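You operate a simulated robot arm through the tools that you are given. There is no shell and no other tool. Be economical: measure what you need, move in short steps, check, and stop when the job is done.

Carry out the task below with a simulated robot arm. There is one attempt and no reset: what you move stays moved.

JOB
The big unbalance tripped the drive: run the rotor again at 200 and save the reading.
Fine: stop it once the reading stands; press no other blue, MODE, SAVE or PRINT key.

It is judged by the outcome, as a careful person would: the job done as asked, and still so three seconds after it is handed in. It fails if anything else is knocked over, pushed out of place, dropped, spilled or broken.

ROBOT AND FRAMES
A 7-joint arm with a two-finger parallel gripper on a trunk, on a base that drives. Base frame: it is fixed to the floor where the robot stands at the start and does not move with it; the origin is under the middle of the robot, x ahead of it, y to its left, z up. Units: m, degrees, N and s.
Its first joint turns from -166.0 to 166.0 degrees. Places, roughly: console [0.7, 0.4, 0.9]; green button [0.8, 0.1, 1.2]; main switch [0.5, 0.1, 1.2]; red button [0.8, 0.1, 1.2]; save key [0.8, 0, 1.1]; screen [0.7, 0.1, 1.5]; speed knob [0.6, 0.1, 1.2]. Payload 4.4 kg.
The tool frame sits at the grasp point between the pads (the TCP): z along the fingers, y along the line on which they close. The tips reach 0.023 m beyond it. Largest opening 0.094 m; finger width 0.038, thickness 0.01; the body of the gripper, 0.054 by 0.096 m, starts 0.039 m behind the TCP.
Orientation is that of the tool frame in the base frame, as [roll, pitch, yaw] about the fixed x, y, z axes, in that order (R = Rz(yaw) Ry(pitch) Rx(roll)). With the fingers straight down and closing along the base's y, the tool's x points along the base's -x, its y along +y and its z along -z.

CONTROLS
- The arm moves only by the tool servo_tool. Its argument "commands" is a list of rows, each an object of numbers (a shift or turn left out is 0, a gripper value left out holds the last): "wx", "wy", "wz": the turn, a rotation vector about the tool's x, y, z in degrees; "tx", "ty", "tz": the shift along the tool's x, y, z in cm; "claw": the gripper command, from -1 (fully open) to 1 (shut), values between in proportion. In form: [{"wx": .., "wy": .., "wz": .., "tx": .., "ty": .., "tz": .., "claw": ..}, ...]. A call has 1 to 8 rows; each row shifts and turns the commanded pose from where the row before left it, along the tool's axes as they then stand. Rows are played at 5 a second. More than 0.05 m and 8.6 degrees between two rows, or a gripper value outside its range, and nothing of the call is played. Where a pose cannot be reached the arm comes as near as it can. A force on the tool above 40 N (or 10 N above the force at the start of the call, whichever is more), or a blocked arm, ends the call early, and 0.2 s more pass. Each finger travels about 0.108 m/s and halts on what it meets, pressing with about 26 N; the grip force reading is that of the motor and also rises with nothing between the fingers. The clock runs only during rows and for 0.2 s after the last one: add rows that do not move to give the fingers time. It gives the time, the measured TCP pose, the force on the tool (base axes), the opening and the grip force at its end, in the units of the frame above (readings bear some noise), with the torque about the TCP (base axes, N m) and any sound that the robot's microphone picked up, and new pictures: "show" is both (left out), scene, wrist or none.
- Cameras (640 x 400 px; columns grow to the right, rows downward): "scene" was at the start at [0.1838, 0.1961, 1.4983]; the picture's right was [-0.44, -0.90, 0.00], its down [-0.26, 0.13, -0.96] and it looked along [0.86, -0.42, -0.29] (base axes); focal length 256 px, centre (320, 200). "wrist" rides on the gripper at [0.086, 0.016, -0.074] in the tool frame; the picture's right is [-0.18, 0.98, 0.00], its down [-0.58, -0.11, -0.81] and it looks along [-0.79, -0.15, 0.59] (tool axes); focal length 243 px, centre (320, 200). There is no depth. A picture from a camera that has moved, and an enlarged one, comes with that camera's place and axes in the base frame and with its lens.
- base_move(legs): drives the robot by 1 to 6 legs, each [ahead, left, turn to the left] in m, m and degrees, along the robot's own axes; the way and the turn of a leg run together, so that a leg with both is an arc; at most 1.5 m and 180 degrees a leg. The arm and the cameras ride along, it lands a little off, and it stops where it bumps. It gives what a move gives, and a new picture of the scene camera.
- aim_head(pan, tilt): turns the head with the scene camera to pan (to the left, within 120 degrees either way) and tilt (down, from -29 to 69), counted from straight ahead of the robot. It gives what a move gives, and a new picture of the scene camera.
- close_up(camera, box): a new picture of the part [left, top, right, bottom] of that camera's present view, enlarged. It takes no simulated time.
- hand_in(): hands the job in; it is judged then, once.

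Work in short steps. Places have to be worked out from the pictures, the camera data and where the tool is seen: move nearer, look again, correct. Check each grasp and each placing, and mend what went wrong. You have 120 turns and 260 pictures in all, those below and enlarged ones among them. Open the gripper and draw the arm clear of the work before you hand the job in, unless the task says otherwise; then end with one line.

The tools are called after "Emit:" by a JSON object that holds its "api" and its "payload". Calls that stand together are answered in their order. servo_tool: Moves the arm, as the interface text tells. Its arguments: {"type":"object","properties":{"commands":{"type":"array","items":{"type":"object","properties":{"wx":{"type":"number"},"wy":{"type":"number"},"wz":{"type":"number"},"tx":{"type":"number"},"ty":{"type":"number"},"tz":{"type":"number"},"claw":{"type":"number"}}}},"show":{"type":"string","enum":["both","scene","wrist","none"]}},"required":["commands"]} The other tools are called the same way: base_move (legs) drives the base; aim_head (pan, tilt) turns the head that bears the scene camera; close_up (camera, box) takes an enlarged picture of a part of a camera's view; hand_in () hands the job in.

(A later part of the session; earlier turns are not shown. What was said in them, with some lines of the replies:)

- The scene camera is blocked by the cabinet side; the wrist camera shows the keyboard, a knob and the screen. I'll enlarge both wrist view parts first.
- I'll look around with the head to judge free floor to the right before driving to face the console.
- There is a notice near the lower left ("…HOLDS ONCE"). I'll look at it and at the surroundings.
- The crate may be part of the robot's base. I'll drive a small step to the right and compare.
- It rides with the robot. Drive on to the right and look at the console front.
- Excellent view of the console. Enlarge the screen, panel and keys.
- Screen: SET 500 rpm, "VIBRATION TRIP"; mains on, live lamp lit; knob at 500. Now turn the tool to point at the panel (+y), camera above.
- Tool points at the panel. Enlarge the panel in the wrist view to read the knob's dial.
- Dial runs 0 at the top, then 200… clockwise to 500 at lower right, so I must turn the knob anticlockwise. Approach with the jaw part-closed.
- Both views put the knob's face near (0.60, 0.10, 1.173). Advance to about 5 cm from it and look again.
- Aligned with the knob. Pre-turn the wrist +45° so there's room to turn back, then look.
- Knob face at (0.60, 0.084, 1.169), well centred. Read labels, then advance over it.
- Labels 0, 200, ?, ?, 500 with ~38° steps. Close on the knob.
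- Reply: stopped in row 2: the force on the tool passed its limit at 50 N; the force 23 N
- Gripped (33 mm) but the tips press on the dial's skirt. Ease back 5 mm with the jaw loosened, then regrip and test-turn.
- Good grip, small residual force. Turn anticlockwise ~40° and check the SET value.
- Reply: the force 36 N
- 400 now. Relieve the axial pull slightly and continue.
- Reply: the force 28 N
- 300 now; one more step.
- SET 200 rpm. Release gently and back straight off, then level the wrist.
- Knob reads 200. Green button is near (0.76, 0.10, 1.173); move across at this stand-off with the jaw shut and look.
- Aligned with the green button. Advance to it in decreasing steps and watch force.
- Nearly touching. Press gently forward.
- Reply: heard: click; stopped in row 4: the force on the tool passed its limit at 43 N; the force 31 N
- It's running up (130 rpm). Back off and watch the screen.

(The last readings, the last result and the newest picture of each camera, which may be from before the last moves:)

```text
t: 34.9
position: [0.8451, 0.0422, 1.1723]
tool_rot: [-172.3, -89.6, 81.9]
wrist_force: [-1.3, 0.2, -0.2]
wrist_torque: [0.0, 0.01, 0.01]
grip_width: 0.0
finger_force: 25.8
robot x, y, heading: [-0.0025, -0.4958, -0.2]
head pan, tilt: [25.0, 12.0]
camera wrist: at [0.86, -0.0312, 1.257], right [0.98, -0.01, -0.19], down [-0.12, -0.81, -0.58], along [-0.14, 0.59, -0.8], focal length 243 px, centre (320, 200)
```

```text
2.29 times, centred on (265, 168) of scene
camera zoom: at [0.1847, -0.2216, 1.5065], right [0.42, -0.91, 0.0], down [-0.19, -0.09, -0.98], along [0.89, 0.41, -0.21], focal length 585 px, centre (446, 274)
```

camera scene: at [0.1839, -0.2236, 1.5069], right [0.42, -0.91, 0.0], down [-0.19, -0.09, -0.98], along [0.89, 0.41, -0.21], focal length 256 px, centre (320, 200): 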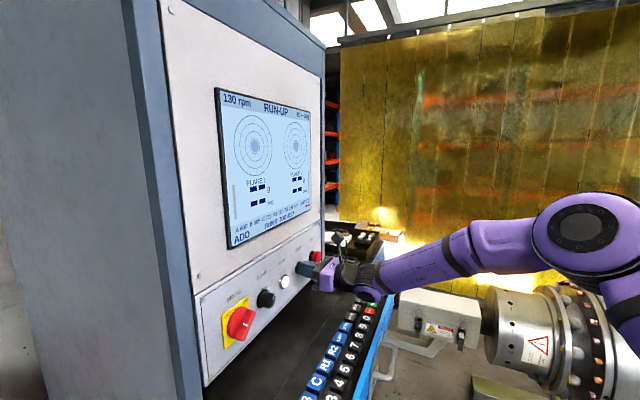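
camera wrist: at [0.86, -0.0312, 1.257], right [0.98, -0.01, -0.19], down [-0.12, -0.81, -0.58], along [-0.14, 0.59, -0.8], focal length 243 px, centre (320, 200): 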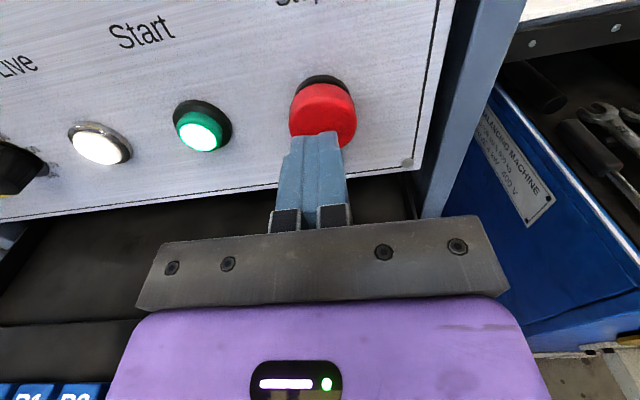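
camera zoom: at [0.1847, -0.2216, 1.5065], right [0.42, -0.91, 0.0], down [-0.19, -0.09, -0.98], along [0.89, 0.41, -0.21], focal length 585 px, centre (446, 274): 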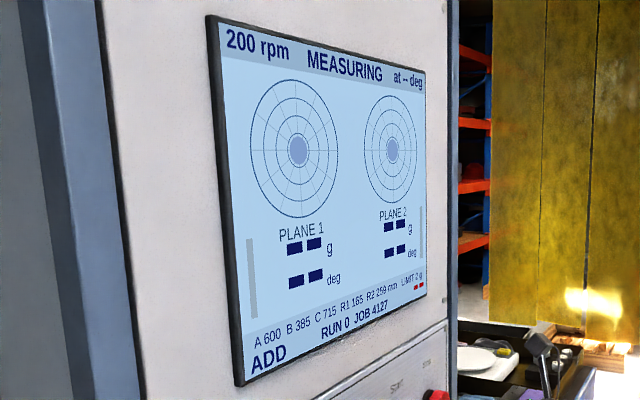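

200 rpm, MEASURING, and the tip is lined up with Stop. Wait.

Emit:
{"api": "servo_tool", "payload": {"commands": [{}, {}, {}, {}, {}, {}, {}, {}], "show": "none"}}

Emit:
{"api": "close_up", "payload": {"camera": "scene", "box": [205, 80, 325, 255]}}

```text
t: 36.7
position: [0.8432, 0.0428, 1.1714]
tool_rot: [-171.0, -89.6, 80.8]
wrist_force: [0.2, -1.1, 0.1]
wrist_torque: [0.01, -0.02, 0.03]
grip_width: 0.0003
finger_force: 26.2
robot x, y, heading: [-0.0007, -0.4948, -0.1]
head pan, tilt: [25.0, 12.0]
```

```text
2.29 times, centred on (265, 168) of scene
camera zoom: at [0.1847, -0.2215, 1.5065], right [0.42, -0.91, 0.0], down [-0.19, -0.09, -0.98], along [0.89, 0.41, -0.21], focal length 585 px, centre (446, 274)
```

zoom: 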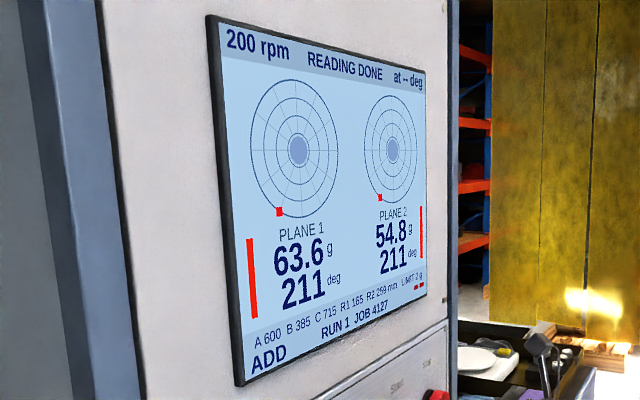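

READING DONE: 63.6 g@211°, 54.8 g@211°. Now press Stop.

Emit:
{"api": "servo_tool", "payload": {"commands": [{"tz": 1.5}, {"tz": 0.6}, {"tz": 0.5}, {"tz": 0.4}, {"tz": 0.4}, {"tz": 0.3}, {"tz": 0.3}], "show": "both"}}

```text
t: 37.8
position: [0.8449, 0.0686, 1.1712]
tool_rot: [178.6, -89.5, 90.8]
wrist_force: [-12.5, -28.2, 3.5]
wrist_torque: [0.02, 0.02, 0.27]
grip_width: 0.0
finger_force: 25.9
robot x, y, heading: [-0.0044, -0.497, -0.3]
head pan, tilt: [25.0, 12.0]
heard: click
stopped in row 5: the force on the tool passed its limit at 43 N (the readings are from after the stop); the commanded pose is now the measured one
camera scene: at [0.1839, -0.2241, 1.5069], right [0.42, -0.91, 0.0], down [-0.19, -0.09, -0.98], along [0.89, 0.41, -0.21], focal length 256 px, centre (320, 200)
camera wrist: at [0.8605, -0.005, 1.2573], right [0.98, -0.01, -0.18], down [-0.12, -0.81, -0.57], along [-0.14, 0.59, -0.8], focal length 243 px, centre (320, 200)
```

scene: 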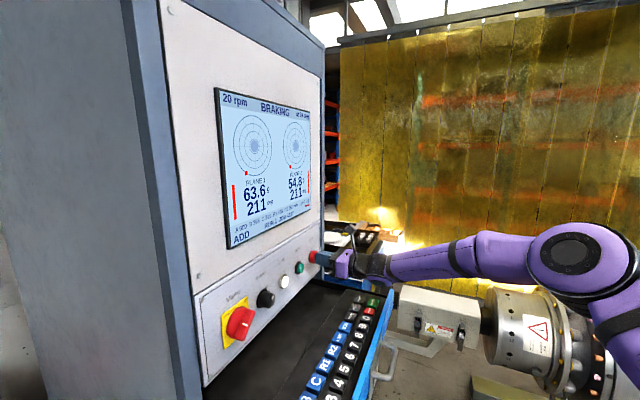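
wrist: 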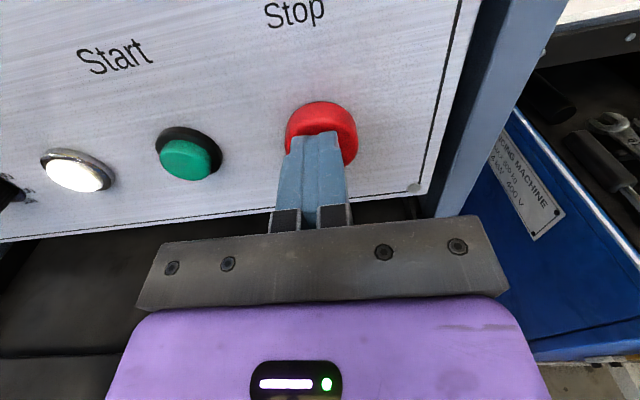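

Braking, reading held. Back off and tilt the tool 45° down above the SAVE key, triangulated at about (0.804, -0.05, 1.062).

Emit:
{"api": "servo_tool", "payload": {"commands": [{"tz": -4}, {"tz": -4}, {"tz": -4.3}, {"ty": -4}, {}], "show": "none"}}

Emit:
{"api": "servo_tool", "payload": {"commands": [{"wy": -7.5}, {"wy": -7.5}, {"wy": -7.5}, {"wy": -7.5}, {"wy": -7.5}, {"wy": -7.5}, {}]}}

Emit:
{"api": "close_up", "payload": {"camera": "scene", "box": [205, 80, 325, 255]}}

```text
t: 39.0
position: [0.8059, -0.0514, 1.1725]
tool_rot: [-173.9, -89.5, 83.2]
wrist_force: [0.2, -0.4, -0.5]
wrist_torque: [0.03, 0.02, -0.04]
grip_width: 0.0003
finger_force: 26.0
robot x, y, heading: [0.0015, -0.495, -0.3]
head pan, tilt: [25.0, 12.0]
```

```text
t: 40.6
position: [0.804, -0.0524, 1.1704]
tool_rot: [-180.0, -44.4, 89.4]
wrist_force: [0.1, -0.4, -0.6]
wrist_torque: [0.03, 0.0, -0.02]
grip_width: 0.0
finger_force: 26.0
robot x, y, heading: [0.0013, -0.494, -0.3]
head pan, tilt: [25.0, 12.0]
camera scene: at [0.1847, -0.2221, 1.5065], right [0.42, -0.91, 0.0], down [-0.19, -0.09, -0.98], along [0.89, 0.41, -0.21], focal length 256 px, centre (320, 200)
camera wrist: at [0.8207, -0.0421, 1.2835], right [0.98, -0.14, -0.13], down [-0.12, -0.98, 0.17], along [-0.15, -0.15, -0.98], focal length 243 px, centre (320, 200)
```

scene: 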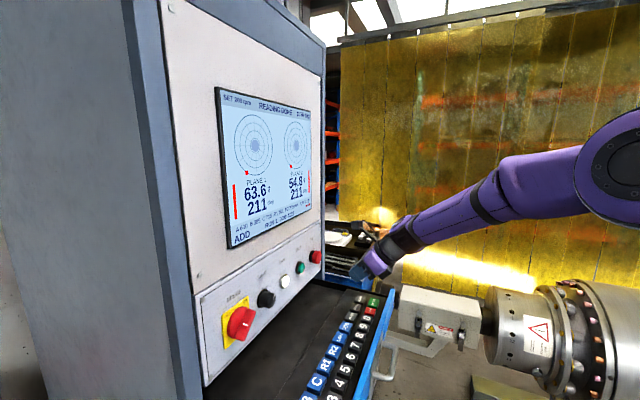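
wrist: 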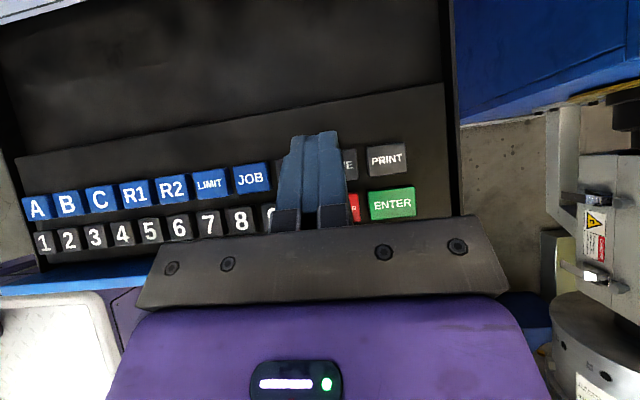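

```text
2.29 times, centred on (265, 168) of scene
camera zoom: at [0.1847, -0.2221, 1.5065], right [0.42, -0.91, 0.0], down [-0.19, -0.09, -0.98], along [0.89, 0.41, -0.21], focal length 585 px, centre (446, 274)
```

zoom: 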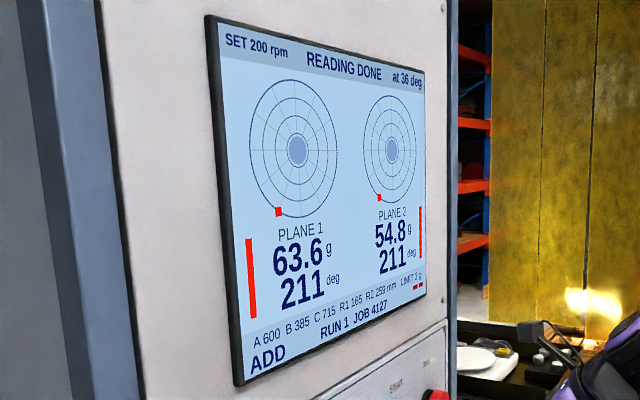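

Rotor stopped, reading held. SAVE is at about (0.808, -0.047, 1.06); descend vertically most of the way.

Emit:
{"api": "servo_tool", "payload": {"commands": [{"tz": 2.1, "tx": -2.1, "ty": 0.4}, {"tz": 1.5, "tx": -1.3}, {"tz": 0.7, "tx": -0.7}, {}]}}

Emit:
{"api": "close_up", "payload": {"camera": "wrist", "box": [210, 80, 430, 230]}}

Emit:
{"api": "close_up", "payload": {"camera": "scene", "box": [320, 240, 420, 340]}}

```text
t: 41.6
position: [0.808, -0.0504, 1.1124]
tool_rot: [-179.9, -44.6, 89.4]
wrist_force: [0.6, -0.6, -0.1]
wrist_torque: [0.0, 0.01, 0.01]
grip_width: 0.0
finger_force: 26.0
robot x, y, heading: [0.0021, -0.4922, -0.2]
head pan, tilt: [25.0, 12.0]
camera scene: at [0.1846, -0.2221, 1.5065], right [0.42, -0.91, 0.0], down [-0.19, -0.09, -0.98], along [0.89, 0.41, -0.21], focal length 256 px, centre (320, 200)
camera wrist: at [0.8243, -0.042, 1.2248], right [0.98, -0.14, -0.13], down [-0.12, -0.98, 0.17], along [-0.15, -0.15, -0.98], focal length 243 px, centre (320, 200)
```

scene: 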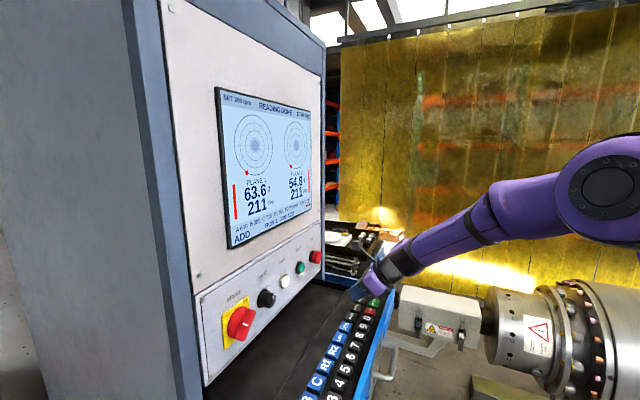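
wrist: 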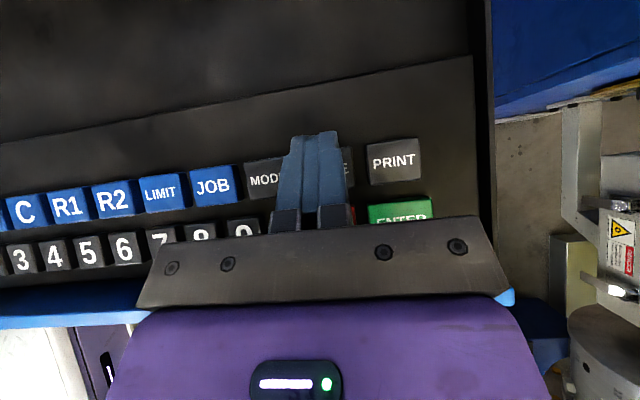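

```text
2.67 times, centred on (320, 155) of wrist
camera zoom: at [0.8243, -0.042, 1.2248], right [0.98, -0.14, -0.13], down [-0.12, -0.98, 0.17], along [-0.15, -0.15, -0.98], focal length 647 px, centre (320, 320)
```

zoom: 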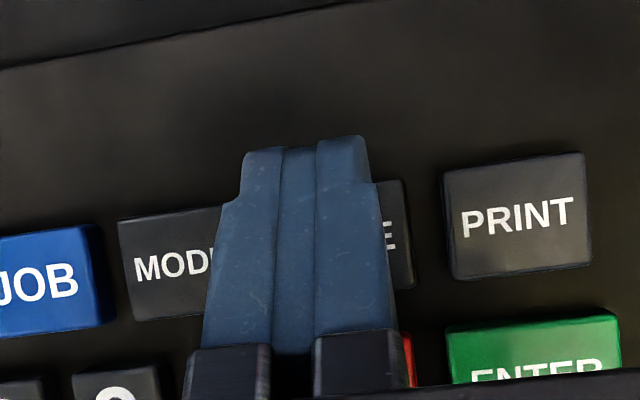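

```text
4.00 times, centred on (370, 290) of scene
camera zoom: at [0.1846, -0.2221, 1.5065], right [0.42, -0.91, 0.0], down [-0.19, -0.09, -0.98], along [0.89, 0.41, -0.21], focal length 1024 px, centre (120, -160)
```

zoom: 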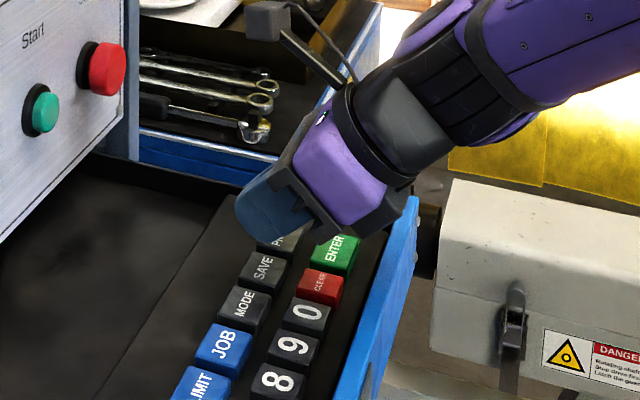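

All views agree: SAVE centre (0.808, -0.048, 1.062), the tip's edge right above it. Press down in small steps.

Emit:
{"api": "servo_tool", "payload": {"commands": [{"tz": 0.9, "tx": -0.9}, {"tz": 0.35, "tx": -0.35}, {"tz": 0.28, "tx": -0.28}, {"tz": 0.21, "tx": -0.21}, {"tz": 0.21, "tx": -0.21}]}}

Emit:
{"api": "close_up", "payload": {"camera": "scene", "box": [320, 240, 420, 340]}}

Emit:
{"api": "close_up", "payload": {"camera": "scene", "box": [205, 80, 325, 255]}}

```text
t: 42.8
position: [0.8076, -0.0497, 1.0868]
tool_rot: [-180.0, -44.5, 89.7]
wrist_force: [-1.5, -1.7, 10.3]
wrist_torque: [-0.02, 0.07, 0.06]
grip_width: 0.0
finger_force: 26.0
robot x, y, heading: [0.0004, -0.4966, -0.5]
head pan, tilt: [25.0, 12.0]
heard: click
camera scene: at [0.1842, -0.2224, 1.5066], right [0.42, -0.91, 0.0], down [-0.19, -0.09, -0.98], along [0.89, 0.41, -0.21], focal length 256 px, centre (320, 200)
camera wrist: at [0.8228, -0.0397, 1.1991], right [0.98, -0.14, -0.13], down [-0.12, -0.98, 0.17], along [-0.15, -0.15, -0.98], focal length 243 px, centre (320, 200)
```

scene: 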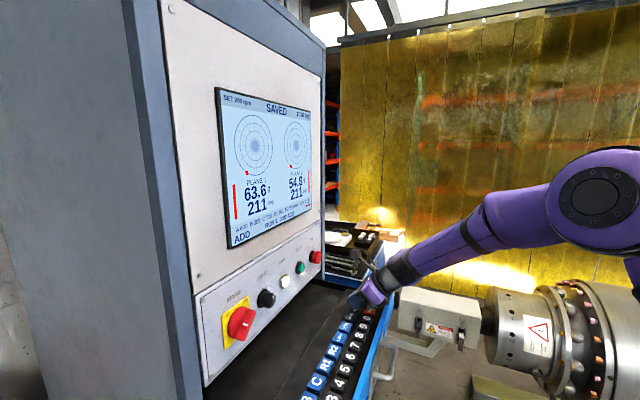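
wrist: 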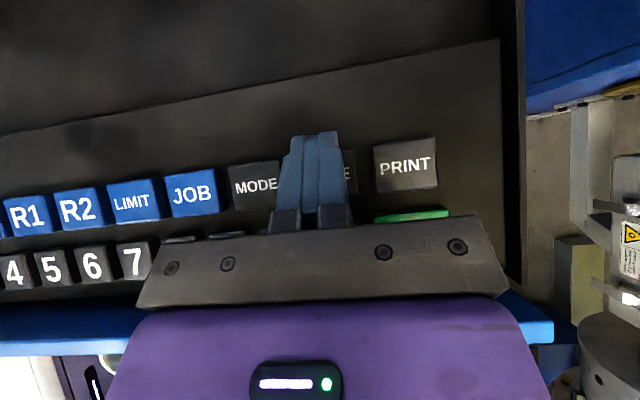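

```text
4.00 times, centred on (370, 290) of scene
camera zoom: at [0.1842, -0.2224, 1.5066], right [0.42, -0.91, 0.0], down [-0.19, -0.09, -0.98], along [0.89, 0.41, -0.21], focal length 1024 px, centre (120, -160)
```

zoom: 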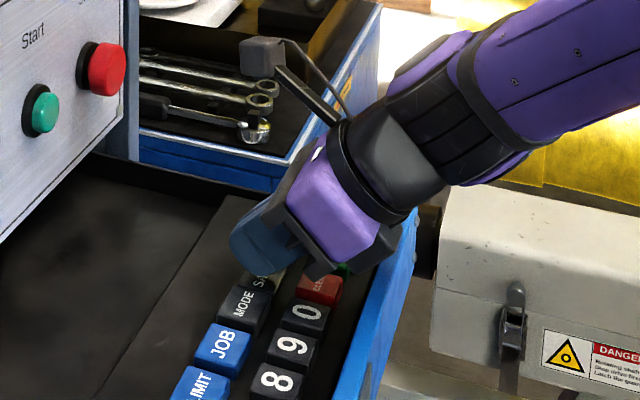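

```text
2.29 times, centred on (265, 168) of scene
camera zoom: at [0.1842, -0.2224, 1.5066], right [0.42, -0.91, 0.0], down [-0.19, -0.09, -0.98], along [0.89, 0.41, -0.21], focal length 585 px, centre (446, 274)
```

zoom: 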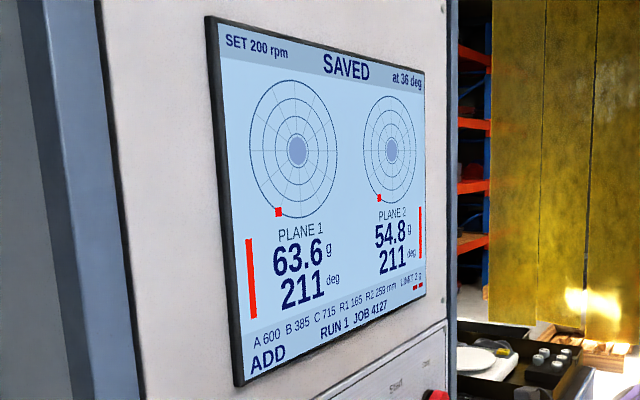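

SAVED. Lift straight up, draw back and open the gripper.

Emit:
{"api": "servo_tool", "payload": {"commands": [{"tz": -1.5, "tx": 1.5}, {"tz": -3, "tx": 3}, {"tz": -3, "tx": 3}, {"tz": -4.5}, {"tz": -4.5}, {"tz": -4.5, "claw": -1}, {"tz": -4}, {}]}}

Emit:
{"api": "close_up", "payload": {"camera": "scene", "box": [205, 80, 325, 255]}}

```text
t: 44.6
position: [0.8081, -0.1714, 1.319]
tool_rot: [-179.9, -44.6, 89.5]
wrist_force: [0.1, 0.0, -0.3]
wrist_torque: [-0.01, 0.0, 0.0]
grip_width: 0.094
finger_force: 0.1
robot x, y, heading: [0.0044, -0.4999, -0.2]
head pan, tilt: [25.0, 12.0]
camera scene: at [0.1847, -0.2221, 1.5064], right [0.42, -0.91, 0.0], down [-0.19, -0.09, -0.98], along [0.89, 0.41, -0.21], focal length 256 px, centre (320, 200)
camera wrist: at [0.8249, -0.1617, 1.4315], right [0.98, -0.14, -0.13], down [-0.12, -0.98, 0.17], along [-0.15, -0.15, -0.98], focal length 243 px, centre (320, 200)
```

scene: 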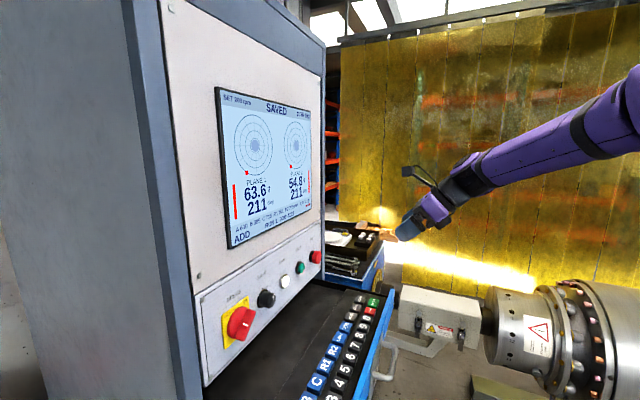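
wrist: 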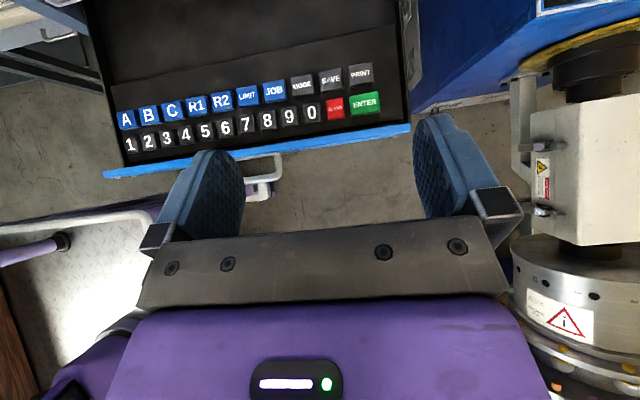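

```text
2.29 times, centred on (265, 168) of scene
camera zoom: at [0.1847, -0.2221, 1.5064], right [0.42, -0.91, 0.0], down [-0.19, -0.09, -0.98], along [0.89, 0.41, -0.21], focal length 585 px, centre (446, 274)
```

zoom: 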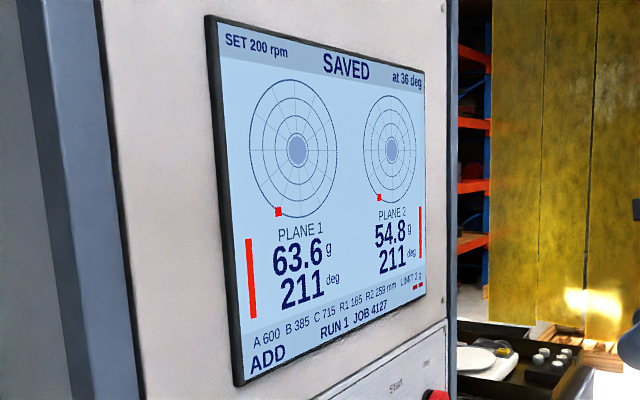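

The screen shows SAVED, the rotor is stopped, and the arm is clear with the gripper open; handing in.

Emit:
{"api": "hand_in", "payload": {}}

```text
The job is handed in.
```

The rotor was run again at 200 rpm and stopped once the reading stood. SAVE was pressed once, and the screen shows SAVED with plane 1 at 63.6 g / 211° and plane 2 at 54.8 g / 211°.
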